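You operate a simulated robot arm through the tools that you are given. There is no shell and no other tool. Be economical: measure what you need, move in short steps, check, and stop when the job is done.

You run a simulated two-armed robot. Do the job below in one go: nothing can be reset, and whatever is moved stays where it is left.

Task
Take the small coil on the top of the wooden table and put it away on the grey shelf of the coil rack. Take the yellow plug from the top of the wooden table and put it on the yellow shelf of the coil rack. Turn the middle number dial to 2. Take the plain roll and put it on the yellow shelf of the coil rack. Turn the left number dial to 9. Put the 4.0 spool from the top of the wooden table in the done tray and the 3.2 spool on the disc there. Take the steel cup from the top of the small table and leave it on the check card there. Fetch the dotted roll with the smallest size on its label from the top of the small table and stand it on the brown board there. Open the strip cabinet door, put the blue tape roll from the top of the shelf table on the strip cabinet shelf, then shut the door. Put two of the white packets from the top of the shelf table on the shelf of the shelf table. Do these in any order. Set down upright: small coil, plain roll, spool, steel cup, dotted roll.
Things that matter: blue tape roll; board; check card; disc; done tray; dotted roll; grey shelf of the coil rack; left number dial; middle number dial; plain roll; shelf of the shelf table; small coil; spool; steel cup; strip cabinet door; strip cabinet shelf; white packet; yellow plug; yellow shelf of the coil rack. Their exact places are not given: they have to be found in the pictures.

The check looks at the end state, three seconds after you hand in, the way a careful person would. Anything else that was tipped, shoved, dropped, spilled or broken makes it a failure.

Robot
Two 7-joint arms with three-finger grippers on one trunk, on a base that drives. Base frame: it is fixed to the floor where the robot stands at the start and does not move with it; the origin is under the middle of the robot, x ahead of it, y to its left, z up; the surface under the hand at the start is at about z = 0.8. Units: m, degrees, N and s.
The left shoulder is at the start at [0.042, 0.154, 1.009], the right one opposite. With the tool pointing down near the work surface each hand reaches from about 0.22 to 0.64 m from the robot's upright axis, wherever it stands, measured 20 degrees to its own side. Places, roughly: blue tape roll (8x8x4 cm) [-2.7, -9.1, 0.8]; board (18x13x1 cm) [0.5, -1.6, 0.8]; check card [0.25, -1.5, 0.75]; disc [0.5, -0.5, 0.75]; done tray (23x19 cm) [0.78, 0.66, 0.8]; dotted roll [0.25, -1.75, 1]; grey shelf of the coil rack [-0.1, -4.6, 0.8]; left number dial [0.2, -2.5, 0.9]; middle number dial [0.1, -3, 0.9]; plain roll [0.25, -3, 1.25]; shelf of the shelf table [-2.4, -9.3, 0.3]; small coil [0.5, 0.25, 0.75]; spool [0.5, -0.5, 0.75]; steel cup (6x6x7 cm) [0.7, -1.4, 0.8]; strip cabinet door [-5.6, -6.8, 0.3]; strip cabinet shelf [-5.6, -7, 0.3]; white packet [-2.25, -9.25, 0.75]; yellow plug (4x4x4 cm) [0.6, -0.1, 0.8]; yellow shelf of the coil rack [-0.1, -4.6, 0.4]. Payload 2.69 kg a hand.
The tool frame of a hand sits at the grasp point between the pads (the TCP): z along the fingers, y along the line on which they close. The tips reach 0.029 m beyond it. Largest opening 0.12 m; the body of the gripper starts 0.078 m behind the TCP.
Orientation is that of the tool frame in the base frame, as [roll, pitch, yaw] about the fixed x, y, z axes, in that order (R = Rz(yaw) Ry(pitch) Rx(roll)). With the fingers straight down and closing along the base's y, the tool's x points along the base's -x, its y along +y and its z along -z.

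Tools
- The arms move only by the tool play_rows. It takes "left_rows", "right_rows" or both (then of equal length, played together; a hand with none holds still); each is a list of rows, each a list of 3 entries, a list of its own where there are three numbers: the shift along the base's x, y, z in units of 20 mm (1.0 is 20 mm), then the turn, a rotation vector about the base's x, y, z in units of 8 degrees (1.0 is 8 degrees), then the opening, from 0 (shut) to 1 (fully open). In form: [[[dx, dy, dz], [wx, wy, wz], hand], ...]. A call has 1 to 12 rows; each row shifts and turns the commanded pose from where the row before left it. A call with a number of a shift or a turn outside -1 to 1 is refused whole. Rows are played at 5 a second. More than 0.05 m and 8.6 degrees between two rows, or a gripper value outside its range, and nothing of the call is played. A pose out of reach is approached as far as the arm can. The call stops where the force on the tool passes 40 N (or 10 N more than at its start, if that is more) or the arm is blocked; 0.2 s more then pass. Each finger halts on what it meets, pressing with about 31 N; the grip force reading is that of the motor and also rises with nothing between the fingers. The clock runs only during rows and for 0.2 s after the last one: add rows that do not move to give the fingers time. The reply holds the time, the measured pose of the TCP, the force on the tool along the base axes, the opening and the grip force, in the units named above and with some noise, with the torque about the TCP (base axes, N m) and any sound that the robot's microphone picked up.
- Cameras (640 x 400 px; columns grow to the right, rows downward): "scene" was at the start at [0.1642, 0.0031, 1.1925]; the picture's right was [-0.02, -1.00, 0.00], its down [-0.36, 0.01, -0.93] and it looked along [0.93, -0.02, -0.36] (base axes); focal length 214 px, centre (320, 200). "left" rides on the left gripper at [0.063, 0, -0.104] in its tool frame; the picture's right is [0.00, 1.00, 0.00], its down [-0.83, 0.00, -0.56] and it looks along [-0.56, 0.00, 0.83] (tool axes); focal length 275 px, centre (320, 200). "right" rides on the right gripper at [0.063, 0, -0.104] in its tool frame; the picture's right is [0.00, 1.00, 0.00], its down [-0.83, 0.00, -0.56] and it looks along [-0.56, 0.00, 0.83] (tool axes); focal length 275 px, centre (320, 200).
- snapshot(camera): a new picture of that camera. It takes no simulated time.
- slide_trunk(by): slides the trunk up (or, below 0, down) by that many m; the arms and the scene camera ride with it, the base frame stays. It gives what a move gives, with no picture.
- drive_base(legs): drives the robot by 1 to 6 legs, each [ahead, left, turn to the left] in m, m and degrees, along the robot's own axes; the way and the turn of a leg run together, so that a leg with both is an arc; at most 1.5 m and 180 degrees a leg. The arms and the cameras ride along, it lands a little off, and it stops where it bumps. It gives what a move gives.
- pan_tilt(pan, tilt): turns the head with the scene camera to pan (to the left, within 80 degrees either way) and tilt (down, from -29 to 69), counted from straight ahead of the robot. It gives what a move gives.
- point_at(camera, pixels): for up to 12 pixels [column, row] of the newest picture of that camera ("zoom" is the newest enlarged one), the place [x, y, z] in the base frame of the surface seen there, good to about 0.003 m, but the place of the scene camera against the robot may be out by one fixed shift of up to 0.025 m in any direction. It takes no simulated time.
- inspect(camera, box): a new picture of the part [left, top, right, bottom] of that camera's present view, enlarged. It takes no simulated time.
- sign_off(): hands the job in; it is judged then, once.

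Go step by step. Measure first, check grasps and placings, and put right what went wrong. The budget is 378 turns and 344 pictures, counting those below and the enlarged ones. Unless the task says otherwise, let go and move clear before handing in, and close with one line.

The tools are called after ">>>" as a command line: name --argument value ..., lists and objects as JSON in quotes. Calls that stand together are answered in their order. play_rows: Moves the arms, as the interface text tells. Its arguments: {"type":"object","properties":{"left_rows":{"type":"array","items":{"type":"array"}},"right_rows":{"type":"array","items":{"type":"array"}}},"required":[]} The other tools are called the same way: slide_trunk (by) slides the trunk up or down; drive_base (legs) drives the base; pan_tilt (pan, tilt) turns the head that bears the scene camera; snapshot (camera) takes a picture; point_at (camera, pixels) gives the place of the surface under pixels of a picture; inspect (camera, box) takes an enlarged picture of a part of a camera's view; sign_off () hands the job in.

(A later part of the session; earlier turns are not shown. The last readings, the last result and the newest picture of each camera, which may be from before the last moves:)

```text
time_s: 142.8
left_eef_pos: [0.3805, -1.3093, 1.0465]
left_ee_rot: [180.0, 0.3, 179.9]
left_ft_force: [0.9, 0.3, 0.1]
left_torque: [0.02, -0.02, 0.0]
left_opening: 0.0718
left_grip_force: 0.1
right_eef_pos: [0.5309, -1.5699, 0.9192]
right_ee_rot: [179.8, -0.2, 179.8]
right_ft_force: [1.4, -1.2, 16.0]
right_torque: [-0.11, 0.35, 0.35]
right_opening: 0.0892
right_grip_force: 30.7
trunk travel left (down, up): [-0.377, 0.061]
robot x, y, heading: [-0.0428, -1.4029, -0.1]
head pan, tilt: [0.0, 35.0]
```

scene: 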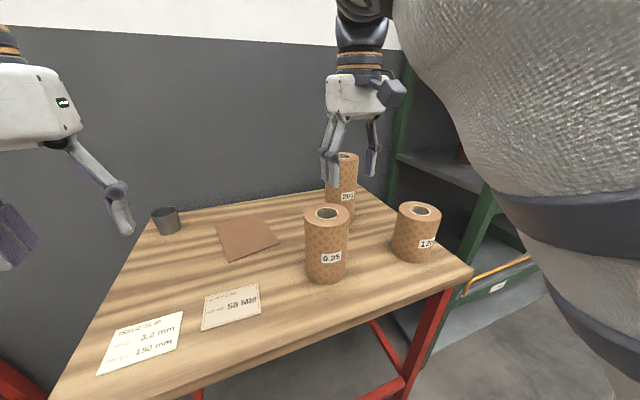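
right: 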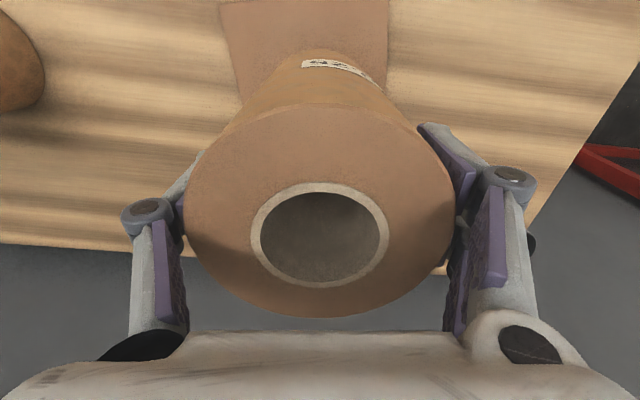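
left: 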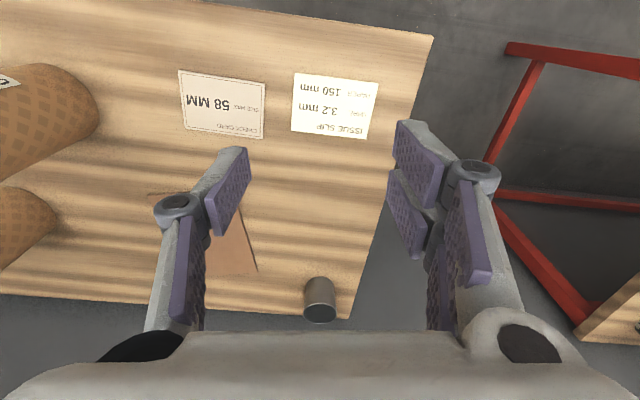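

Contact. Open and rise.

>>> play_rows --right_rows '[[[0, 0, 0.05], [0, 0, 0], 0.8], [[0, 0, 0], [0, 0, 0], 1], [[0, 0, 0], [0, 0, 0], 1], [[0, 0, 1], [0, 0, 0], 1], [[0, 0, 1], [0, 0, 0], 1], [[0, 0, 1], [0, 0, 0], 1], [[-0.5, 0, 1], [0, 0, 0], 1], [[-1, 0, 1], [0, 0, 0], 1], [[-1, -0.5, 1], [0, 0, 0], 1], [[-1, -0.5, 0], [0, 0, 0], 1]]'

>>> snapshot --camera "scene"

>>> snapshot --camera "left"

```text
time_s: 145.0
left_eef_pos: [0.3818, -1.3107, 1.0461]
left_ee_rot: [180.0, 0.2, 179.9]
left_ft_force: [-0.6, 0.2, -0.2]
left_torque: [-0.01, -0.01, 0.0]
left_opening: 0.0718
left_grip_force: 0.0
right_eef_pos: [0.4537, -1.5897, 1.036]
right_ee_rot: [179.7, -0.5, 179.7]
right_ft_force: [0.3, 0.0, 0.7]
right_torque: [-0.03, -0.01, 0.02]
right_opening: 0.12
right_grip_force: 0.0
right hand out of reach, approached as far as the arm can: row 6
trunk travel left (down, up): [-0.377, 0.061]
robot x, y, heading: [-0.0436, -1.4031, -0.2]
head pan, tilt: [0.0, 35.0]
```

```text
288 pictures are left
```

scene: 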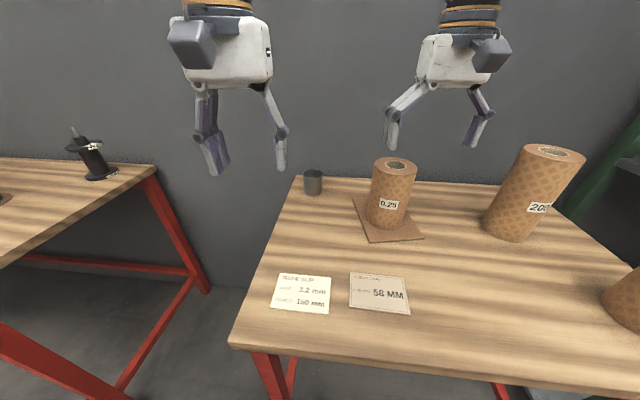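

```text
287 pictures are left
```

left: 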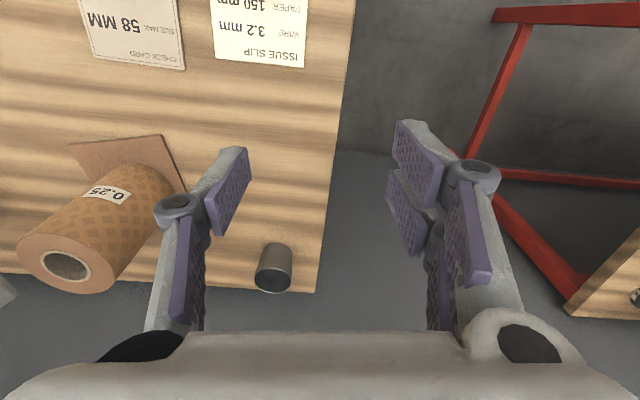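

Roll stands on the board. Measure the cup with the left camera.

>>> point_at --camera "left" --pixels '[[273, 248], [258, 270], [289, 272], [273, 290], [273, 262], [273, 275], [300, 250], [102, 55], [180, 68], [95, 5]]'

>>> inspect --camera "left" --box '[230, 220, 320, 310]'

```text
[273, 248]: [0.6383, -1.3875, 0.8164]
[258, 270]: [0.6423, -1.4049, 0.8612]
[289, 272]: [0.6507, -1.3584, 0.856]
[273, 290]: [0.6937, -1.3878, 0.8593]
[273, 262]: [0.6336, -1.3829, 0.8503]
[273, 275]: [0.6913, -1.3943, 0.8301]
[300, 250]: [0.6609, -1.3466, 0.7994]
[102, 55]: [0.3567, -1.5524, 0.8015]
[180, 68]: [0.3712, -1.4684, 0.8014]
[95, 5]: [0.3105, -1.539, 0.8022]
```

```text
4.44 times, centred on (275, 265) of left
```

zoom: 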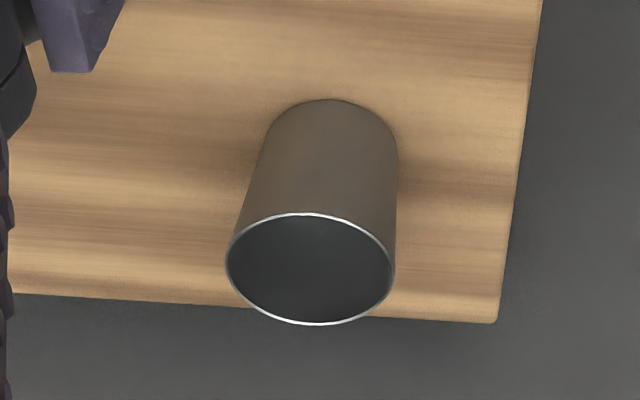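

Cup centre ≈ (0.665,-1.384), top ~0.868: too far for a vertical tool, so I'll tilt the left hand 48° forward and approach from the front.

>>> play_rows --left_rows '[[[0.65, -0.61, 0], [0, -1, 0], 1], [[0.65, -0.61, 0], [0, -1, 0], 1], [[0.65, -0.61, 0], [0, -1, 0], 1], [[0.65, -0.61, 0], [0, -1, 0], 1], [[0.65, -0.61, 0], [0, -1, 0], 1], [[0.65, -0.61, 0], [0, -1, 0], 1], [[0.97, 0, -1], [0, 0, 0], 1], [[0.97, 0, -1], [0, 0, 0], 1], [[0.97, 0, -1], [0, 0, 0], 1], [[0.97, 0, -1], [0, 0, 0], 1], [[0.97, 0, -1], [0, 0, 0], 1], [[0.97, 0, -1], [0, 0, 0], 1]]'

>>> snapshot --camera "left"

>>> snapshot --camera "scene"

```text
time_s: 147.6
left_eef_pos: [0.5786, -1.3832, 0.9253]
left_ee_rot: [179.9, 48.0, 179.9]
left_ft_force: [0.7, 1.1, -0.5]
left_torque: [-0.01, 0.0, -0.03]
left_opening: 0.1198
left_grip_force: 0.0
right_eef_pos: [0.4546, -1.5897, 1.0369]
right_ee_rot: [179.7, -0.5, 179.8]
right_ft_force: [0.3, -0.3, 0.3]
right_torque: [-0.04, 0.03, 0.02]
right_opening: 0.12
right_grip_force: 0.0
trunk travel left (down, up): [-0.377, 0.061]
robot x, y, heading: [-0.0381, -1.4094, -0.2]
head pan, tilt: [0.0, 35.0]
```

```text
285 pictures are left
```

left: 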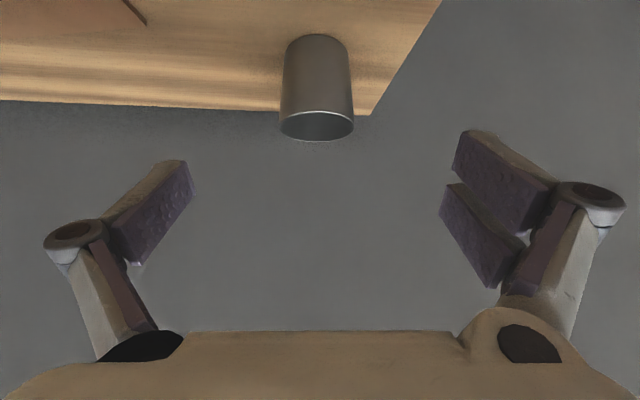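

```text
284 pictures are left
```

scene: 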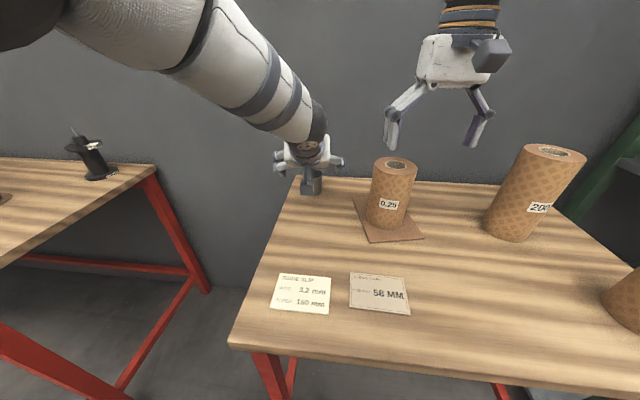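

Cup is centred between the fingers. Advance along the tool axis and close.

>>> play_rows --left_rows '[[[0.71, 0, -0.64], [0, 0, 0], 1], [[0.71, 0, -0.64], [0, 0, 0], 1], [[0.71, 0, -0.64], [0, 0, 0], 1], [[0.71, 0, -0.64], [0, 0, 0], 1], [[0.71, 0, -0.64], [0, 0, 0], 1], [[0.71, 0, -0.64], [0, 0, 0], 1], [[0, 0, 0], [0, 0, 0], 1]]'

>>> snapshot --camera "left"

```text
time_s: 149.2
left_eef_pos: [0.6616, -1.3829, 0.8488]
left_ee_rot: [179.9, 48.2, 180.0]
left_ft_force: [-0.3, -0.2, 0.7]
left_torque: [0.0, 0.0, -0.04]
left_opening: 0.1201
left_grip_force: 0.1
right_eef_pos: [0.4546, -1.5887, 1.0361]
right_ee_rot: [179.7, -0.5, 179.8]
right_ft_force: [-0.2, -0.7, 0.7]
right_torque: [0.0, -0.02, 0.03]
right_opening: 0.1202
right_grip_force: 0.0
trunk travel left (down, up): [-0.377, 0.061]
robot x, y, heading: [-0.0395, -1.4044, -0.0]
head pan, tilt: [0.0, 35.0]
```

```text
283 pictures are left
```

left: 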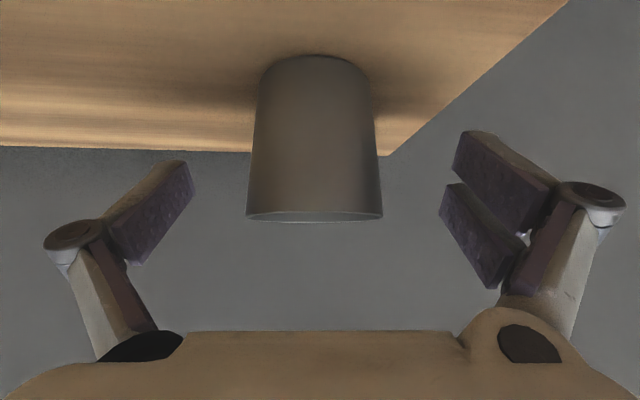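

>>> play_rows --left_rows '[[[0, 0, 0], [0, 0, 0], 0.3], [[0, 0, 0], [0, 0, 0], 0.3], [[0, 0, 0], [0, 0, 0], 0.3], [[0, 0, 0], [0, 0, 0], 0.3], [[0, 0, 0.5], [0, 0, 0], 0.3], [[0, 0, 1], [0, 0, 0], 0.3], [[0, 0, 1], [0, 0, 0], 0.3]]'

>>> snapshot --camera "left"

```text
time_s: 150.8
left_eef_pos: [0.6614, -1.3821, 0.8984]
left_ee_rot: [-180.0, 47.9, 179.9]
left_ft_force: [-0.2, 0.3, 0.2]
left_torque: [0.04, 0.02, 0.0]
left_opening: 0.0551
left_grip_force: 31.0
right_eef_pos: [0.4544, -1.5885, 1.0374]
right_ee_rot: [179.6, -0.5, 179.8]
right_ft_force: [-0.2, -0.6, -0.1]
right_torque: [0.03, 0.03, 0.0]
right_opening: 0.1199
right_grip_force: 0.2
trunk travel left (down, up): [-0.377, 0.061]
robot x, y, heading: [-0.0443, -1.4054, -0.2]
head pan, tilt: [0.0, 35.0]
```

```text
282 pictures are left
```

left: 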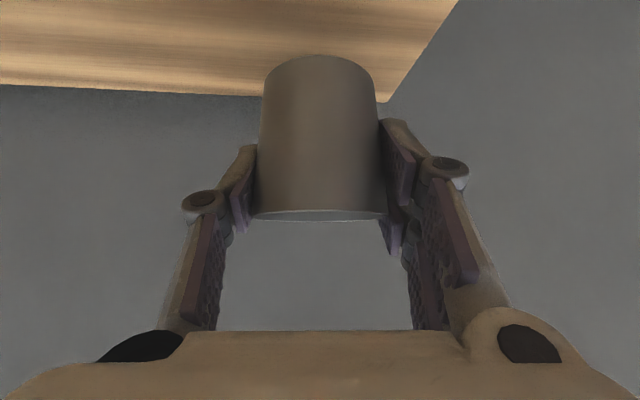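

Cup held. Raise it, back the base off and shift right, towards the check card centre (0.333,-1.508).

>>> play_rows --left_rows '[[[-1, 0, 0.6], [0, 0, 0], 0.3], [[-1, 0, 0.6], [0, 0, 0], 0.3], [[-1, 0, 0], [0, 0, 0], 0.3], [[-1, 0, 0], [0, 0, 0], 0.3]]'

>>> drive_base --legs '[[-0.18, -0.125, 0]]'

>>> snapshot --camera "left"

```text
time_s: 151.8
left_eef_pos: [0.5827, -1.3826, 0.9205]
left_ee_rot: [-179.9, 48.0, 180.0]
left_ft_force: [0.8, 0.3, -1.2]
left_torque: [-0.02, -0.03, 0.03]
left_opening: 0.0547
left_grip_force: 31.5
right_eef_pos: [0.4547, -1.5895, 1.0373]
right_ee_rot: [179.7, -0.6, 179.7]
right_ft_force: [-0.4, 0.7, 0.4]
right_torque: [0.01, -0.01, 0.03]
right_opening: 0.1198
right_grip_force: 0.0
trunk travel left (down, up): [-0.377, 0.061]
robot x, y, heading: [-0.0408, -1.4039, -0.4]
head pan, tilt: [0.0, 35.0]
```

```text
time_s: 153.5
left_eef_pos: [0.4025, -1.5115, 0.9224]
left_ee_rot: [179.9, 48.2, 179.6]
left_ft_force: [0.0, 0.3, -0.1]
left_torque: [0.02, -0.03, 0.04]
left_opening: 0.0547
left_grip_force: 30.9
right_eef_pos: [0.2739, -1.7146, 1.0362]
right_ee_rot: [179.7, -0.5, 179.6]
right_ft_force: [-0.5, 0.4, -0.2]
right_torque: [0.03, -0.03, 0.01]
right_opening: 0.12
right_grip_force: 0.1
trunk travel left (down, up): [-0.377, 0.061]
robot x, y, heading: [-0.2226, -1.534, -0.5]
head pan, tilt: [0.0, 35.0]
```

```text
281 pictures are left
```

left: 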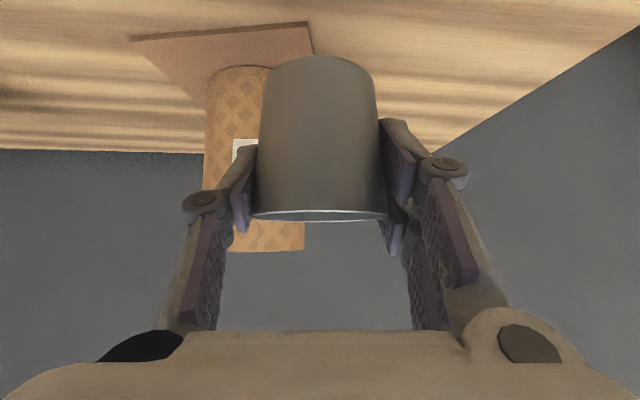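

>>> play_rows --left_rows '[[[-0.9, 0.04, 0], [0, 0, 0], 0.3], [[-0.9, 0.04, 0], [0, 0, 0], 0.3], [[-0.9, 0.04, 0], [0, 0, 0], 0.3], [[-0.85, 0.04, 0], [0, 0, 0], 0.3], [[0, 0, -1], [0, 0, 0], 0.3], [[0, 0, -1], [0, 0, 0], 0.3], [[0, 0, -1], [0, 0, 0], 0.3], [[0, 0, -0.4], [0, 0, 0], 0.3], [[0, 0, 0], [0, 0, 0], 0.3]]'

>>> snapshot --camera "scene"

```text
time_s: 155.5
left_eef_pos: [0.3493, -1.5127, 0.8426]
left_ee_rot: [179.9, 48.4, 179.9]
left_ft_force: [2.7, -1.5, 16.8]
left_torque: [-0.25, -0.09, 0.03]
left_opening: 0.0539
left_grip_force: 30.1
left hand out of reach, approached as far as the arm can: row 3, 4
right_eef_pos: [0.2743, -1.7156, 1.0365]
right_ee_rot: [179.7, -0.4, 179.6]
right_ft_force: [0.2, 0.0, 0.3]
right_torque: [0.03, 0.0, 0.02]
right_opening: 0.1203
right_grip_force: 0.1
trunk travel left (down, up): [-0.377, 0.061]
robot x, y, heading: [-0.2247, -1.5337, -0.1]
head pan, tilt: [0.0, 35.0]
```

```text
280 pictures are left
```

scene: 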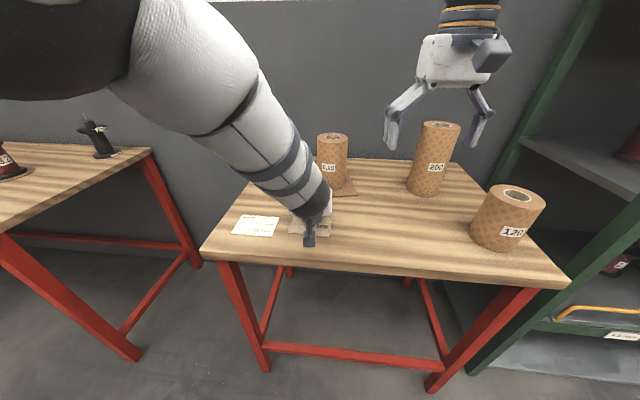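

Touching the table, but x is 0.349 (arm limit). Lift 2 cm and back the base off 2 cm more to centre on the card.

>>> play_rows --left_rows '[[[0, 0, 0.8], [0, 0, 0], 0.3], [[0, 0, 0.8], [0, 0, 0], 0.3], [[0, 0, 0], [0, 0, 0], 0.3]]'

>>> drive_base --legs '[[-0.05, 0, 0]]'

>>> play_rows --left_rows '[[[0, 0, 0], [0, 0, 0], 0.3], [[0, 0, 0], [0, 0, 0], 0.3]]'

>>> snapshot --camera "left"

```text
time_s: 156.3
left_eef_pos: [0.3484, -1.5134, 0.8724]
left_ee_rot: [179.9, 48.1, 179.7]
left_ft_force: [0.3, -0.1, -0.6]
left_torque: [0.02, -0.02, 0.01]
left_opening: 0.0535
left_grip_force: 30.7
right_eef_pos: [0.2742, -1.7145, 1.0359]
right_ee_rot: [179.7, -0.6, 179.6]
right_ft_force: [0.5, -0.9, -0.5]
right_torque: [-0.02, 0.03, 0.0]
right_opening: 0.1203
right_grip_force: 0.0
trunk travel left (down, up): [-0.377, 0.061]
robot x, y, heading: [-0.2213, -1.5323, -0.1]
head pan, tilt: [0.0, 35.0]
```

```text
time_s: 157.2
left_eef_pos: [0.2978, -1.514, 0.8742]
left_ee_rot: [179.9, 48.1, 179.7]
left_ft_force: [0.0, 0.5, 0.2]
left_torque: [0.01, 0.02, -0.02]
left_opening: 0.0536
left_grip_force: 30.8
right_eef_pos: [0.2234, -1.7153, 1.0359]
right_ee_rot: [179.8, -0.5, 179.7]
right_ft_force: [-0.2, 0.1, 0.4]
right_torque: [0.0, -0.03, -0.01]
right_opening: 0.12
right_grip_force: 0.2
trunk travel left (down, up): [-0.377, 0.061]
robot x, y, heading: [-0.2722, -1.5292, -0.3]
head pan, tilt: [0.0, 35.0]
```

```text
time_s: 157.8
left_eef_pos: [0.2984, -1.5135, 0.8731]
left_ee_rot: [180.0, 48.0, 179.6]
left_ft_force: [0.6, 0.5, 0.1]
left_torque: [-0.01, 0.02, 0.0]
left_opening: 0.0535
left_grip_force: 31.4
right_eef_pos: [0.2246, -1.7146, 1.0349]
right_ee_rot: [179.7, -0.5, 179.6]
right_ft_force: [-0.5, -0.7, -0.3]
right_torque: [0.01, -0.02, 0.02]
right_opening: 0.1201
right_grip_force: 0.1
trunk travel left (down, up): [-0.377, 0.061]
robot x, y, heading: [-0.272, -1.5265, -0.2]
head pan, tilt: [0.0, 35.0]
```

```text
279 pictures are left
```

left: 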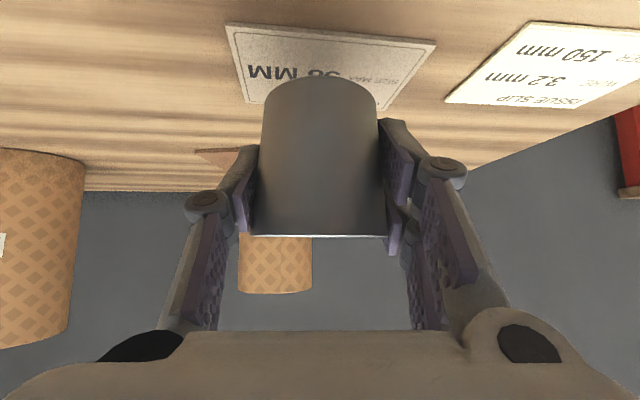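

Now move +x 0.032, then lower gently.

>>> play_rows --left_rows '[[[0.8, 0.15, 0], [0, 0, 0], 0.3], [[0.8, 0.15, 0], [0, 0, 0], 0.3], [[0, 0, -0.8], [0, 0, 0], 0.3], [[0, 0, -0.6], [0, 0, 0], 0.3], [[0, 0, 0], [0, 0, 0], 0.3]]'

>>> snapshot --camera "left"

```text
time_s: 159.0
left_eef_pos: [0.33, -1.5088, 0.8456]
left_ee_rot: [179.8, 48.2, 179.7]
left_ft_force: [0.5, -0.1, -0.5]
left_torque: [-0.02, -0.01, -0.02]
left_opening: 0.0534
left_grip_force: 30.7
right_eef_pos: [0.2256, -1.7159, 1.0379]
right_ee_rot: [179.7, -0.5, 179.7]
right_ft_force: [0.0, -0.3, 0.5]
right_torque: [0.01, -0.01, -0.01]
right_opening: 0.12
right_grip_force: 0.0
trunk travel left (down, up): [-0.377, 0.061]
robot x, y, heading: [-0.272, -1.5309, -0.1]
head pan, tilt: [0.0, 35.0]
```

```text
278 pictures are left
```

left: 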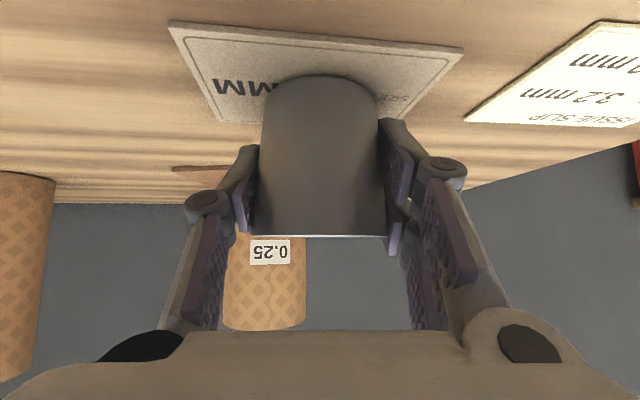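

>>> play_rows --left_rows '[[[0, 0, -0.15], [0, 0, 0], 0.3], [[0, 0, -0.08], [0, 0, 0], 0.3], [[0, 0, 0], [0, 0, 0], 0.3]]'

```text
time_s: 159.8
left_eef_pos: [0.3302, -1.5075, 0.843]
left_ee_rot: [179.8, 48.4, 179.8]
left_ft_force: [0.2, -0.1, 14.7]
left_torque: [-0.23, -0.04, 0.01]
left_opening: 0.0533
left_grip_force: 30.9
right_eef_pos: [0.2234, -1.7146, 1.0371]
right_ee_rot: [179.7, -0.4, 179.6]
right_ft_force: [-0.5, -0.4, 0.8]
right_torque: [0.05, 0.02, -0.02]
right_opening: 0.12
right_grip_force: 0.1
trunk travel left (down, up): [-0.377, 0.061]
robot x, y, heading: [-0.2729, -1.5292, 0.0]
head pan, tilt: [0.0, 35.0]
```

Contact. Open wide and retreat along the tool axis.

>>> play_rows --left_rows '[[[0, 0, 0.05], [0, 0, 0], 0.6], [[0, 0, 0], [0, 0, 0], 1], [[0, 0, 0], [0, 0, 0], 1], [[0, 0, 0], [0, 0, 0], 1], [[-0.7, 0, 0.66], [0, 0, 0], 1], [[-0.7, 0, 0.66], [0, 0, 0], 1], [[-0.7, 0, 0.66], [0, 0, 0], 1], [[-0.7, 0, 0.66], [0, 0, 0], 1], [[-0.3, 0, 1], [0, 0, 0], 1], [[0, 0, 1], [0, 0, 0], 1], [[0, 0, 1], [0, 0, 0], 1]]'

>>> snapshot --camera "left"

```text
time_s: 162.2
left_eef_pos: [0.2677, -1.5071, 0.9534]
left_ee_rot: [179.9, 48.1, 179.6]
left_ft_force: [-0.5, -0.9, -0.5]
left_torque: [-0.01, -0.02, -0.04]
left_opening: 0.1204
left_grip_force: 0.1
right_eef_pos: [0.2242, -1.7146, 1.037]
right_ee_rot: [179.7, -0.4, 179.7]
right_ft_force: [0.2, 0.1, -0.1]
right_torque: [0.0, -0.01, 0.02]
right_opening: 0.1201
right_grip_force: 0.0
trunk travel left (down, up): [-0.377, 0.061]
robot x, y, heading: [-0.2699, -1.5301, -0.2]
head pan, tilt: [0.0, 35.0]
```

```text
277 pictures are left
```

left: 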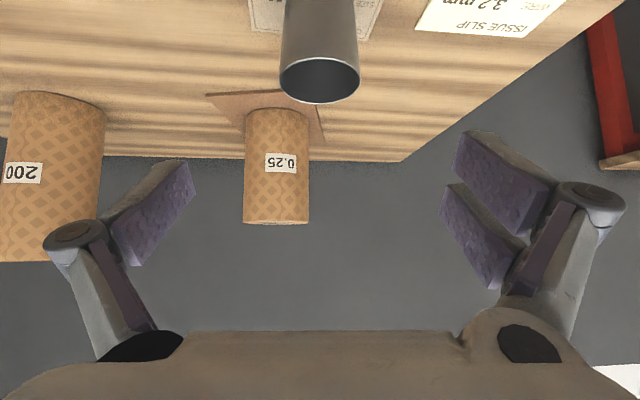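

Cup stands on the card. Back off and look.

>>> drive_base --legs '[[-0.3, 0, 0]]'

>>> play_rows --left_rows '[[[0, 0.5, 0.5], [0, 1, 0], 0.6], [[0, 0.5, 0.5], [0, 1, 0], 0.6], [[0.5, 0.5, 0.5], [0, 1, 0], 0.6], [[0.5, 0.5, 0.5], [0, 1, 0], 0.6], [[0.5, 0.5, 0.5], [0, 1, 0], 0.6], [[0.5, 0.5, 0.5], [0, 1, 0], 0.6]]'

>>> snapshot --camera "scene"

```text
time_s: 164.2
left_eef_pos: [-0.0278, -1.5077, 0.9553]
left_ee_rot: [179.9, 48.2, 179.6]
left_ft_force: [-0.2, 0.1, 0.4]
left_torque: [0.01, -0.02, -0.02]
left_opening: 0.12
left_grip_force: 0.0
right_eef_pos: [-0.0714, -1.715, 1.037]
right_ee_rot: [179.7, -0.6, 179.4]
right_ft_force: [-0.6, 0.2, -0.2]
right_torque: [0.05, -0.02, 0.01]
right_opening: 0.1199
right_grip_force: 0.0
trunk travel left (down, up): [-0.377, 0.061]
robot x, y, heading: [-0.5689, -1.53, -0.1]
head pan, tilt: [0.0, 35.0]
```

```text
time_s: 165.6
left_eef_pos: [-0.0281, -1.4757, 0.9917]
left_ee_rot: [-179.9, -0.1, 179.6]
left_ft_force: [-0.2, -0.8, -0.2]
left_torque: [0.04, -0.01, -0.01]
left_opening: 0.072
left_grip_force: 0.1
left hand out of reach, approached as far as the arm can: row 6
right_eef_pos: [-0.0717, -1.7141, 1.0353]
right_ee_rot: [179.6, -0.5, 179.6]
right_ft_force: [0.2, 0.2, 0.1]
right_torque: [0.03, -0.03, 0.0]
right_opening: 0.1202
right_grip_force: 0.0
trunk travel left (down, up): [-0.377, 0.061]
robot x, y, heading: [-0.5686, -1.5287, 0.0]
head pan, tilt: [0.0, 35.0]
```

```text
276 pictures are left
```

scene: 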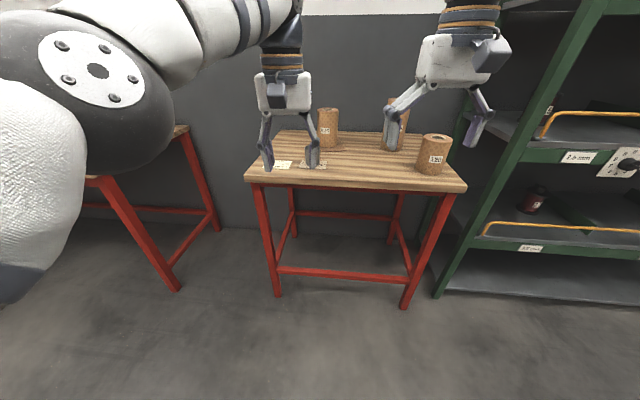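

The shelving unit with a dial (at (628,163)) is next. Drive right 1.2 m to view it.

>>> drive_base --legs '[[-0.2, -1.2, 0]]'

>>> pan_tilt --pan 0 --tilt 5

>>> snapshot --camera "scene"

```text
time_s: 175.1
left_eef_pos: [-0.2369, -2.6738, 0.9912]
left_ee_rot: [-179.8, 0.2, 179.4]
left_ft_force: [0.3, -1.0, 0.1]
left_torque: [0.0, 0.01, 0.01]
left_opening: 0.0723
left_grip_force: 0.0
right_eef_pos: [-0.2803, -2.9141, 1.0364]
right_ee_rot: [179.7, -0.5, 179.3]
right_ft_force: [0.0, 0.4, 0.6]
right_torque: [0.0, -0.01, -0.02]
right_opening: 0.1202
right_grip_force: 0.0
trunk travel left (down, up): [-0.377, 0.061]
robot x, y, heading: [-0.7769, -2.727, -0.7]
head pan, tilt: [0.0, 35.0]
```

```text
time_s: 176.0
left_eef_pos: [-0.2378, -2.6736, 0.9919]
left_ee_rot: [-179.8, 0.1, 179.5]
left_ft_force: [0.7, -0.1, -0.2]
left_torque: [0.01, -0.02, -0.04]
left_opening: 0.072
left_grip_force: 0.0
right_eef_pos: [-0.2808, -2.914, 1.0366]
right_ee_rot: [179.6, -0.4, 179.3]
right_ft_force: [-0.3, -0.1, -0.3]
right_torque: [0.02, 0.01, 0.01]
right_opening: 0.1199
right_grip_force: 0.1
trunk travel left (down, up): [-0.377, 0.061]
robot x, y, heading: [-0.7803, -2.7272, -0.8]
head pan, tilt: [0.0, 5.0]
```

```text
275 pictures are left
```

scene: 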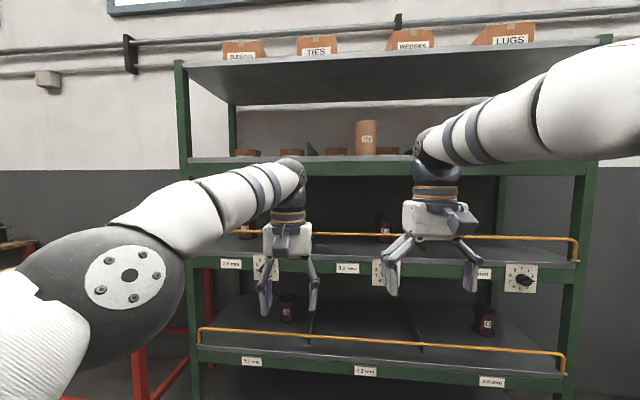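

>>> inspect --camera "scene" --box '[200, 110, 420, 310]'

>>> inspect --camera "scene" --box '[360, 230, 580, 400]'

>>> point_at --camera "scene" --pixels '[[366, 122], [366, 150], [358, 140], [376, 140], [255, 262], [388, 265], [520, 278], [345, 267], [366, 158], [240, 158], [385, 230], [320, 165]]'

```text
2.00 times, centred on (310, 210) of scene
```

zoom: 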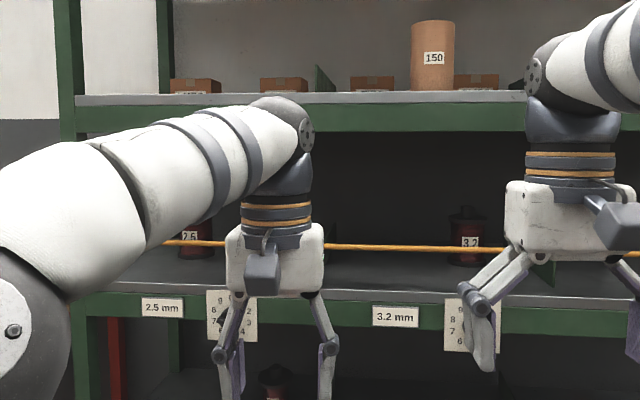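

```text
2.35 times, centred on (470, 315) of scene
```

zoom: 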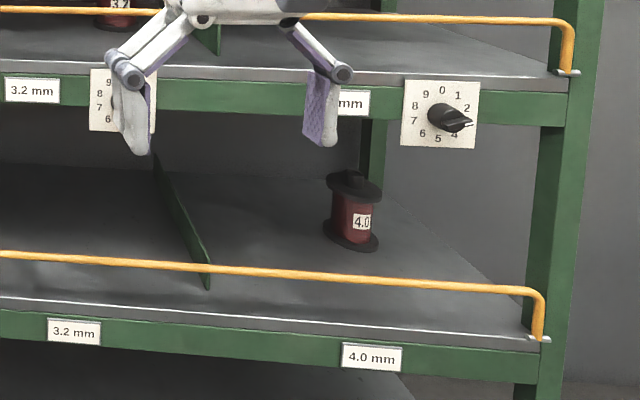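

```text
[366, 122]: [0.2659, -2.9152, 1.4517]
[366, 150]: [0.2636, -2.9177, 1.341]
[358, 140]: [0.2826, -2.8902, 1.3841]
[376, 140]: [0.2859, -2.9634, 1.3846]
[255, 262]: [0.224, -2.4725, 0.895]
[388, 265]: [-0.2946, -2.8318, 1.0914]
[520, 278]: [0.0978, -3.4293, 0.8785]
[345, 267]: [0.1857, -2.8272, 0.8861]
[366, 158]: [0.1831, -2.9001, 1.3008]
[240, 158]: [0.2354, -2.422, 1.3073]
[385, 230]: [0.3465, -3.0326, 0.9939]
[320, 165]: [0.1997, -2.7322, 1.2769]
```

The shelf front is rotated about 7.5°. Turn the base to face it squarely and bring both hands to horizontal, to see the dials.

>>> drive_base --legs '[[0, 0, -6.8]]'

>>> play_rows --left_rows '[[[0, 1, 0], [-0.13, -0.99, 0], 0.6], [[0, 1, 0], [-0.13, -0.99, 0], 0.6], [[0, 1, 0], [-0.13, -0.99, 0], 0.6], [[0, 1, 0], [-0.13, -0.99, 0], 0.6], [[0, 1, 0], [-0.13, -0.99, 0], 0.6], [[0, 1, 0], [-0.13, -0.99, 0], 0.6], [[0, 1, 0], [-0.13, -0.99, 0], 0.6], [[0, 1, 0], [-0.13, -0.99, 0], 0.6], [[0, 0, 0], [-0.13, -0.99, 0], 0.6], [[0, 0, 0], [-0.13, -0.99, 0], 0.6], [[0, 0, 0], [-0.13, -0.99, 0], 0.6], [[0, 0, 0], [-0.03, -0.25, 0], 0.6]]' --right_rows '[[[0, -1, 0], [-0.13, -0.99, 0], 0.6], [[0, -1, 0], [-0.13, -0.99, 0], 0.6], [[0, -1, 0], [-0.13, -0.99, 0], 0.6], [[0, -1, 0], [-0.13, -0.99, 0], 0.6], [[0, -1, 0], [-0.13, -0.99, 0], 0.6], [[0, -1, 0], [-0.13, -0.99, 0], 0.6], [[0, -1, 0], [-0.13, -0.99, 0], 0.6], [[0, -1, 0], [-0.13, -0.99, 0], 0.6], [[0, 0, 0], [-0.13, -0.99, 0], 0.6], [[0, 0, 0], [-0.13, -0.99, 0], 0.6], [[0, 0, 0], [-0.13, -0.99, 0], 0.6], [[0, 0, 0], [-0.03, -0.25, 0], 0.6]]'

>>> snapshot --camera "scene"

```text
time_s: 177.0
left_eef_pos: [-0.2331, -2.7377, 0.9914]
left_ee_rot: [-179.8, 0.1, 172.8]
left_ft_force: [-0.1, 0.6, -0.7]
left_torque: [-0.03, 0.01, 0.0]
left_opening: 0.0719
left_grip_force: 0.1
right_eef_pos: [-0.3062, -2.9702, 1.0359]
right_ee_rot: [179.7, -0.5, 172.7]
right_ft_force: [-0.3, -0.9, 0.6]
right_torque: [0.0, 0.01, 0.03]
right_opening: 0.1202
right_grip_force: 0.0
trunk travel left (down, up): [-0.377, 0.061]
robot x, y, heading: [-0.7758, -2.7249, -7.4]
head pan, tilt: [0.0, 5.0]
```

```text
time_s: 179.6
left_eef_pos: [-0.2358, -2.5928, 0.9898]
left_ee_rot: [-177.3, 79.2, 173.1]
left_ft_force: [-0.7, -0.2, -0.5]
left_torque: [-0.01, 0.01, 0.0]
left_opening: 0.0718
left_grip_force: 0.0
left hand out of reach, approached as far as the arm can: row 10, 11
right_eef_pos: [-0.2741, -3.1553, 1.0377]
right_ee_rot: [-168.3, 89.4, -175.6]
right_ft_force: [0.4, 1.2, 0.0]
right_torque: [-0.01, -0.02, -0.01]
right_opening: 0.0719
right_grip_force: 0.0
right hand out of reach, approached as far as the arm can: row 2, 3, 4, 5
trunk travel left (down, up): [-0.377, 0.061]
robot x, y, heading: [-0.7774, -2.7291, -7.1]
head pan, tilt: [0.0, 5.0]
```

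```text
272 pictures are left
```

scene: 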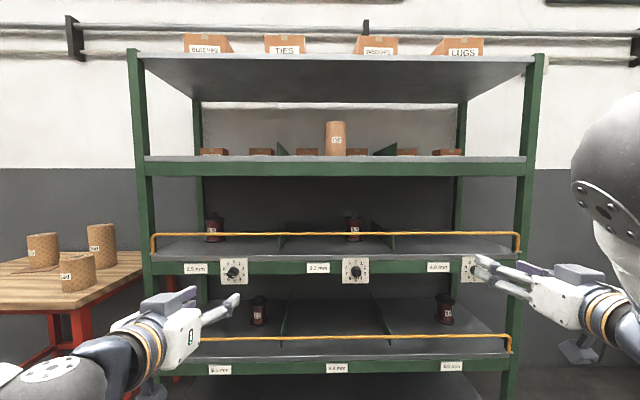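

Clear view now; three dials at (233,271), (355,270), (473,269). Zoom in.

>>> inspect --camera "scene" --box '[210, 250, 260, 290]'

>>> inspect --camera "scene" --box '[330, 250, 380, 290]'

>>> point_at --camera "scene" --pixels '[[222, 262], [244, 280], [222, 282], [345, 260], [366, 281], [345, 281], [338, 125], [336, 155], [328, 140], [346, 140], [233, 272], [354, 271]]'

```text
10.00 times, centred on (235, 270) of scene
```

zoom: 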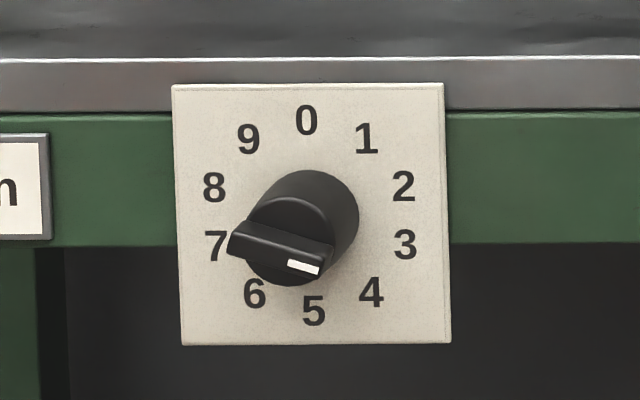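

```text
10.00 times, centred on (355, 270) of scene
```

zoom: 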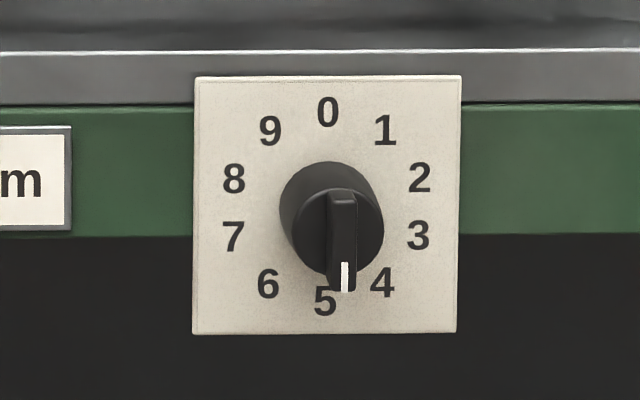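

```text
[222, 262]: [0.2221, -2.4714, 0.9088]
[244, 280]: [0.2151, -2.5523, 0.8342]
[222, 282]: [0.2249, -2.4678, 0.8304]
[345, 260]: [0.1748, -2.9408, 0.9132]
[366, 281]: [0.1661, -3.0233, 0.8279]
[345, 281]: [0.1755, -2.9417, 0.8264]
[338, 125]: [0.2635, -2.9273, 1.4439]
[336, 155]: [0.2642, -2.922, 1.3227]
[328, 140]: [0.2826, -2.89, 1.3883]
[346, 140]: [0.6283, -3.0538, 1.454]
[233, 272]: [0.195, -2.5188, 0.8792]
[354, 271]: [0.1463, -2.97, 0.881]
```

Left dial's white mark points at about 3, the middle one at 5. Lower the left hand to dial height with level pitch and pull the right hand back, before moving in.

>>> play_rows --left_rows '[[[0, 0, -1], [-0.13, -0.99, 0], 0.5], [[0, 0, -1], [-0.05, -0.35, 0], 0.5], [[0, 0, -1], [0, 0, 0], 0.5], [[0, 0, -1], [0, 0, 0], 0.5], [[0, 0, -1], [0, 0, 0], 0.5], [[0, 0, -0.5], [0, 0, 0], 0.5], [[0, 0, 0], [0, 0, 0], 0.5]]' --right_rows '[[[-1, 0, 0], [0, 0, 0], 0.5], [[-1, 0, 0], [0, 0, 0], 0.5], [[-1, 0, 0], [0, 0, 0], 0.5], [[-1, 0, 0], [0, 0, 0], 0.5], [[0, 0, 0], [0, 0, 0], 0.5], [[0, 0, 0], [0, 0, 0], 0.5], [[0, 0, 0], [0, 0, 0], 0.5]]'

>>> snapshot --camera "left"

```text
time_s: 181.2
left_eef_pos: [-0.2366, -2.5941, 0.9897]
left_ee_rot: [-177.3, 79.2, 173.0]
left_ft_force: [-0.9, -0.4, 0.2]
left_torque: [0.0, 0.0, 0.05]
left_opening: 0.0597
left_grip_force: 0.1
left hand out of reach, approached as far as the arm can: row 1, 2, 3, 4, 5, 6
right_eef_pos: [-0.3536, -3.1551, 1.0373]
right_ee_rot: [-176.7, 89.4, 176.2]
right_ft_force: [-1.0, -0.7, -0.2]
right_torque: [0.0, 0.01, 0.0]
right_opening: 0.06
right_grip_force: 0.0
trunk travel left (down, up): [-0.377, 0.061]
robot x, y, heading: [-0.7768, -2.7237, -7.5]
head pan, tilt: [0.0, 5.0]
```

```text
269 pictures are left
```

left: 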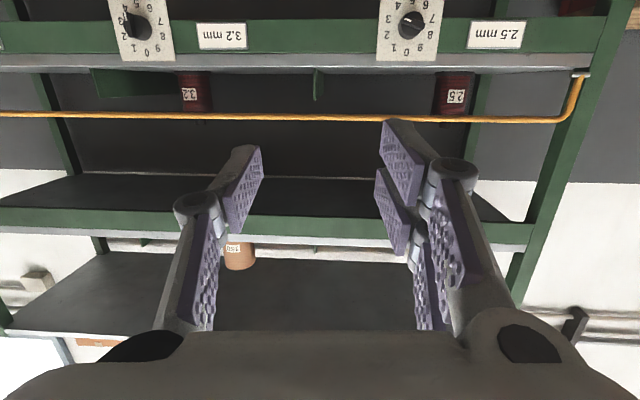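

Left arm is at a limit there; try extending forward and outward first, then levelling.

>>> play_rows --left_rows '[[[1, 0.3, 0], [0, 0, 0], 0.5], [[1, 0.3, 0], [0, 0, 0], 0.5], [[1, 0.3, 0], [0, 0, 0], 0.5], [[1, 0.3, 0], [-0.13, -0.99, 0], 0.5], [[1, 0, 0], [-0.05, -0.35, 0], 0.5], [[0, 0, 0], [0, 0, 0], 0.5]]'

```text
time_s: 182.6
left_eef_pos: [-0.2354, -2.5944, 0.9894]
left_ee_rot: [-177.3, 79.2, 173.0]
left_ft_force: [0.1, -0.4, 0.5]
left_torque: [0.0, 0.0, 0.01]
left_opening: 0.0599
left_grip_force: 0.1
left hand out of reach, approached as far as the arm can: row 1, 2, 3, 4, 5
right_eef_pos: [-0.3544, -3.1548, 1.0359]
right_ee_rot: [-176.3, 89.4, 176.5]
right_ft_force: [-0.5, 0.4, -0.3]
right_torque: [-0.03, -0.01, -0.01]
right_opening: 0.06
right_grip_force: 0.0
trunk travel left (down, up): [-0.377, 0.061]
robot x, y, heading: [-0.7731, -2.7281, -7.4]
head pan, tilt: [0.0, 5.0]
```

>>> play_rows --left_rows '[[[0, 0, 0], [0.13, 0.99, 0], 0.5], [[0, 0, 0], [0.13, 0.99, 0], 0.5], [[0.5, 0.5, 0], [0, 0, 0], 0.5], [[0.5, 0.5, 0], [0, 0, 0], 0.5], [[0.5, 0.5, 0], [0, 0, 0], 0.5]]'

```text
time_s: 183.8
left_eef_pos: [-0.2072, -2.5655, 0.9903]
left_ee_rot: [-177.4, 66.1, 172.9]
left_ft_force: [0.4, -0.4, 0.0]
left_torque: [0.02, 0.02, 0.02]
left_opening: 0.0599
left_grip_force: 0.0
right_eef_pos: [-0.3539, -3.1552, 1.0371]
right_ee_rot: [-175.9, 89.4, 177.0]
right_ft_force: [-0.6, 0.5, 0.0]
right_torque: [0.01, -0.01, -0.01]
right_opening: 0.0601
right_grip_force: 0.1
trunk travel left (down, up): [-0.377, 0.061]
robot x, y, heading: [-0.7785, -2.7278, -7.2]
head pan, tilt: [0.0, 5.0]
```

>>> play_rows --left_rows '[[[1, 0, 0], [0, 0, 0], 0.5], [[1, 0, 0], [0, 0, 0], 0.5], [[1, 0, 0], [0, 0, 0], 0.5], [[0.5, 0, 0], [-0.13, -0.99, 0], 0.5], [[0.5, 0, 0], [-0.13, -0.99, 0], 0.5], [[0, 0, 0], [-0.13, -0.99, 0], 0.5], [[0, 0, 0], [0, 0, 0], 0.5]]'

```text
time_s: 185.4
left_eef_pos: [-0.1322, -2.5642, 0.9908]
left_ee_rot: [-177.2, 78.0, 173.0]
left_ft_force: [1.5, 0.4, 0.6]
left_torque: [-0.01, 0.02, 0.05]
left_opening: 0.0598
left_grip_force: 0.1
left hand out of reach, approached as far as the arm can: row 5, 6
right_eef_pos: [-0.3537, -3.1563, 1.0364]
right_ee_rot: [-176.2, 89.5, 176.5]
right_ft_force: [0.4, 0.1, -0.5]
right_torque: [0.0, 0.03, 0.04]
right_opening: 0.0598
right_grip_force: 0.1
trunk travel left (down, up): [-0.377, 0.061]
robot x, y, heading: [-0.7732, -2.7288, -7.4]
head pan, tilt: [0.0, 5.0]
```

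The pitch limit depends on the lateral place; the right arm reached 89° further out. Try the left hand further out and higher, mirroring it.

>>> play_rows --left_rows '[[[-0.5, 1, 0.5], [0.13, 0.99, 0], 0.5], [[-0.5, 1, 0.5], [0.13, 0.99, 0], 0.5], [[-0.5, 1, 0.5], [0, 0, 0], 0.5], [[-0.5, 1, 0.5], [0, 0, 0], 0.5], [[-0.5, 1, 0.5], [0, 0, 0], 0.5], [[0, 1, 0], [0, 0, 0], 0.5], [[0, 1, 0], [0, 0, 0], 0.5], [[0, 1, 0], [0, 0, 0], 0.5], [[0, 1, 0], [0, 0, 0], 0.5], [[0, 0, 0], [-0.13, -0.99, 0], 0.5], [[0, 0, 0], [-0.13, -0.99, 0], 0.5], [[0, 0, 0], [-0.13, -0.99, 0], 0.5]]'

```text
time_s: 188.0
left_eef_pos: [-0.1825, -2.3841, 1.0407]
left_ee_rot: [-175.2, 86.2, 174.9]
left_ft_force: [0.6, -0.1, 0.5]
left_torque: [0.02, 0.01, 0.01]
left_opening: 0.06
left_grip_force: 0.0
right_eef_pos: [-0.3546, -3.1554, 1.0364]
right_ee_rot: [-176.0, 89.4, 176.9]
right_ft_force: [-1.0, -0.1, -0.4]
right_torque: [0.0, 0.0, 0.01]
right_opening: 0.0599
right_grip_force: 0.0
trunk travel left (down, up): [-0.377, 0.061]
robot x, y, heading: [-0.7752, -2.7255, -7.4]
head pan, tilt: [0.0, 5.0]
```

Left hand pitch is now 86°. Slide the trunk down 0.16 to bring the hands to dial height, and drive closer.

>>> slide_trunk --by -0.163

>>> drive_base --legs '[[0.313, -0.074, 0]]'

>>> play_rows --left_rows '[[[0, 0, 0], [-0.06, -0.45, 0], 0.5], [[0, 0, 0], [0, 0, 0], 0.5]]'

>>> snapshot --camera "left"

>>> snapshot --camera "scene"

```text
time_s: 189.9
left_eef_pos: [-0.1826, -2.386, 0.8779]
left_ee_rot: [-176.6, 86.0, 173.5]
left_ft_force: [0.5, 0.9, 0.7]
left_torque: [-0.02, -0.02, -0.01]
left_opening: 0.06
left_grip_force: 0.1
right_eef_pos: [-0.3549, -3.1547, 0.8755]
right_ee_rot: [-174.3, 89.4, 178.4]
right_ft_force: [-0.4, -0.8, 0.0]
right_torque: [0.02, 0.02, 0.02]
right_opening: 0.0598
right_grip_force: 0.0
trunk travel left (down, up): [-0.214, 0.224]
robot x, y, heading: [-0.7757, -2.7277, -7.2]
head pan, tilt: [0.0, 5.0]
```

```text
time_s: 192.0
left_eef_pos: [0.1159, -2.4965, 0.8775]
left_ee_rot: [-176.3, 86.0, 173.9]
left_ft_force: [1.1, 0.3, -0.4]
left_torque: [-0.02, 0.0, 0.01]
left_opening: 0.06
left_grip_force: 0.0
right_eef_pos: [-0.0562, -3.2673, 0.8747]
right_ee_rot: [-176.6, 89.4, 176.3]
right_ft_force: [0.1, 0.3, -0.3]
right_torque: [0.01, -0.02, 0.02]
right_opening: 0.0601
right_grip_force: 0.2
trunk travel left (down, up): [-0.214, 0.224]
robot x, y, heading: [-0.4785, -2.8406, -7.1]
head pan, tilt: [0.0, 5.0]
```

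```text
time_s: 192.6
left_eef_pos: [0.117, -2.4966, 0.8761]
left_ee_rot: [-157.2, 89.7, -166.9]
left_ft_force: [-0.3, 0.6, -0.5]
left_torque: [0.03, 0.0, 0.0]
left_opening: 0.06
left_grip_force: 0.0
right_eef_pos: [-0.056, -3.2688, 0.8746]
right_ee_rot: [-176.3, 89.4, 176.6]
right_ft_force: [0.6, 1.2, 0.0]
right_torque: [0.0, -0.01, 0.02]
right_opening: 0.06
right_grip_force: 0.1
trunk travel left (down, up): [-0.214, 0.224]
robot x, y, heading: [-0.4785, -2.837, -7.1]
head pan, tilt: [0.0, 5.0]
```

```text
268 pictures are left
```

left: 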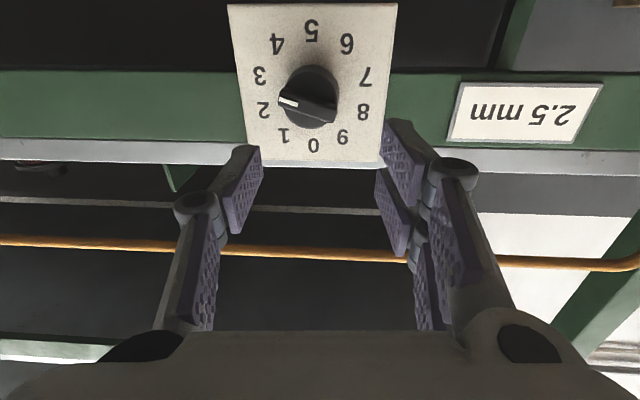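

```text
267 pictures are left
```

scene: 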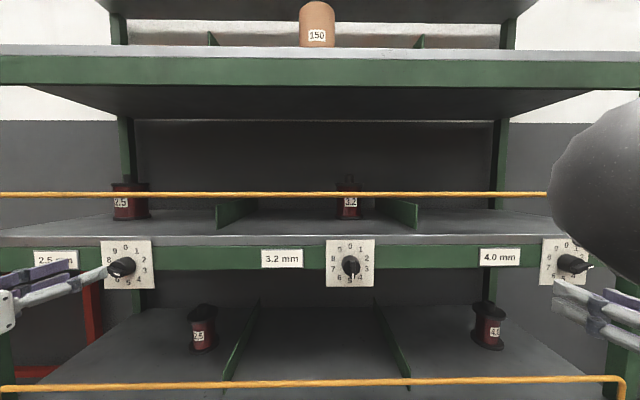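

>>> inspect --camera "left" --box '[230, 0, 400, 170]'

>>> point_at --camera "left" --pixels '[[310, 105], [293, 103], [330, 108], [312, 72], [229, 5], [396, 5], [248, 160], [379, 164], [312, 148], [312, 28]]'

```text
2.35 times, centred on (315, 85) of left
```

zoom: 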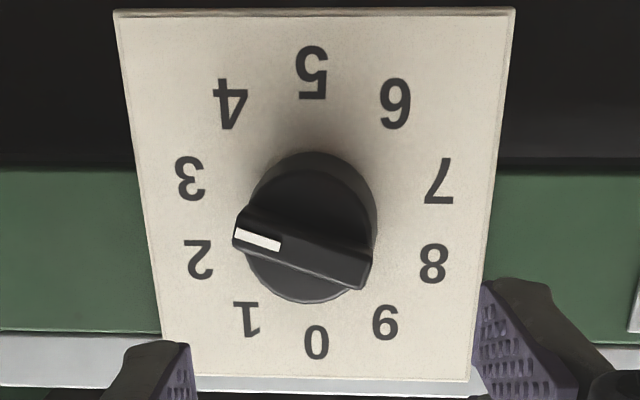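

```text
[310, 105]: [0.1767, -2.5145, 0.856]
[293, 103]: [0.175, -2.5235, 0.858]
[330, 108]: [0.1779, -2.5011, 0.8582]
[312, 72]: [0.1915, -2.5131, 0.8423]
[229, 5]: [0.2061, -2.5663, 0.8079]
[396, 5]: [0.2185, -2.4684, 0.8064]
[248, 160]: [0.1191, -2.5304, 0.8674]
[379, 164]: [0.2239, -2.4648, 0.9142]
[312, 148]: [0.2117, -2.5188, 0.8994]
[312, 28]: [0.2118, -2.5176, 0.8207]
```

Left dial: axis ≈ z 0.859, bar front ≈ x 0.177, bar tilted 18° (reads 3). I'll roll the left hand 108° clockwise so it can grip the bar and later turn 144° counter-clockwise to 9.

>>> play_rows --left_rows '[[[0, 0, 0], [0.99, -0.13, 0], 0.5], [[0, 0, 0], [0.99, -0.13, 0], 0.5], [[0, 0, 0], [0.99, -0.13, 0], 0.5], [[0, 0, 0], [0.99, -0.13, 0], 0.5], [[0, 0, 0], [0.99, -0.13, 0], 0.5], [[0, 0, 0], [0.99, -0.13, 0], 0.5], [[0, 0, 0], [0.99, -0.13, 0], 0.5], [[0, 0, 0], [0.99, -0.13, 0], 0.5], [[0, 0, 0], [0.99, -0.13, 0], 0.5], [[0, 0, 0], [0.99, -0.13, 0], 0.5], [[0, 0, 0], [0.99, -0.13, 0], 0.5], [[0, 0, 0], [0.99, -0.13, 0], 0.5]]'

>>> snapshot --camera "left"

```text
time_s: 195.2
left_eef_pos: [0.1159, -2.4976, 0.8783]
left_ee_rot: [92.4, -5.8, 82.9]
left_ft_force: [-0.8, -0.3, -0.6]
left_torque: [-0.02, 0.0, 0.0]
left_opening: 0.0601
left_grip_force: 0.1
right_eef_pos: [-0.0557, -3.2676, 0.8749]
right_ee_rot: [-176.2, 89.4, 176.6]
right_ft_force: [-0.4, -0.5, 0.2]
right_torque: [0.01, 0.01, 0.02]
right_opening: 0.0598
right_grip_force: 0.0
trunk travel left (down, up): [-0.214, 0.224]
robot x, y, heading: [-0.4788, -2.8402, -7.3]
head pan, tilt: [0.0, 5.0]
```

```text
265 pictures are left
```

left: 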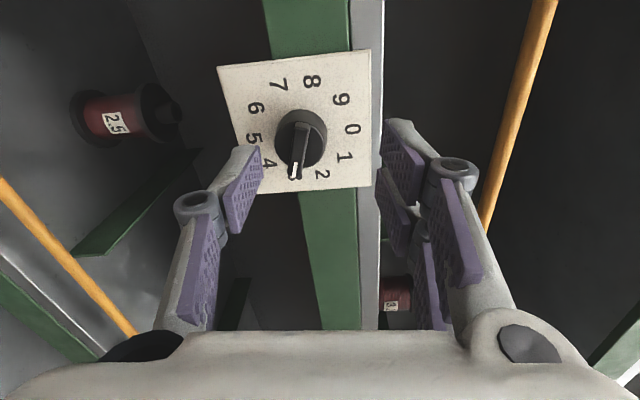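

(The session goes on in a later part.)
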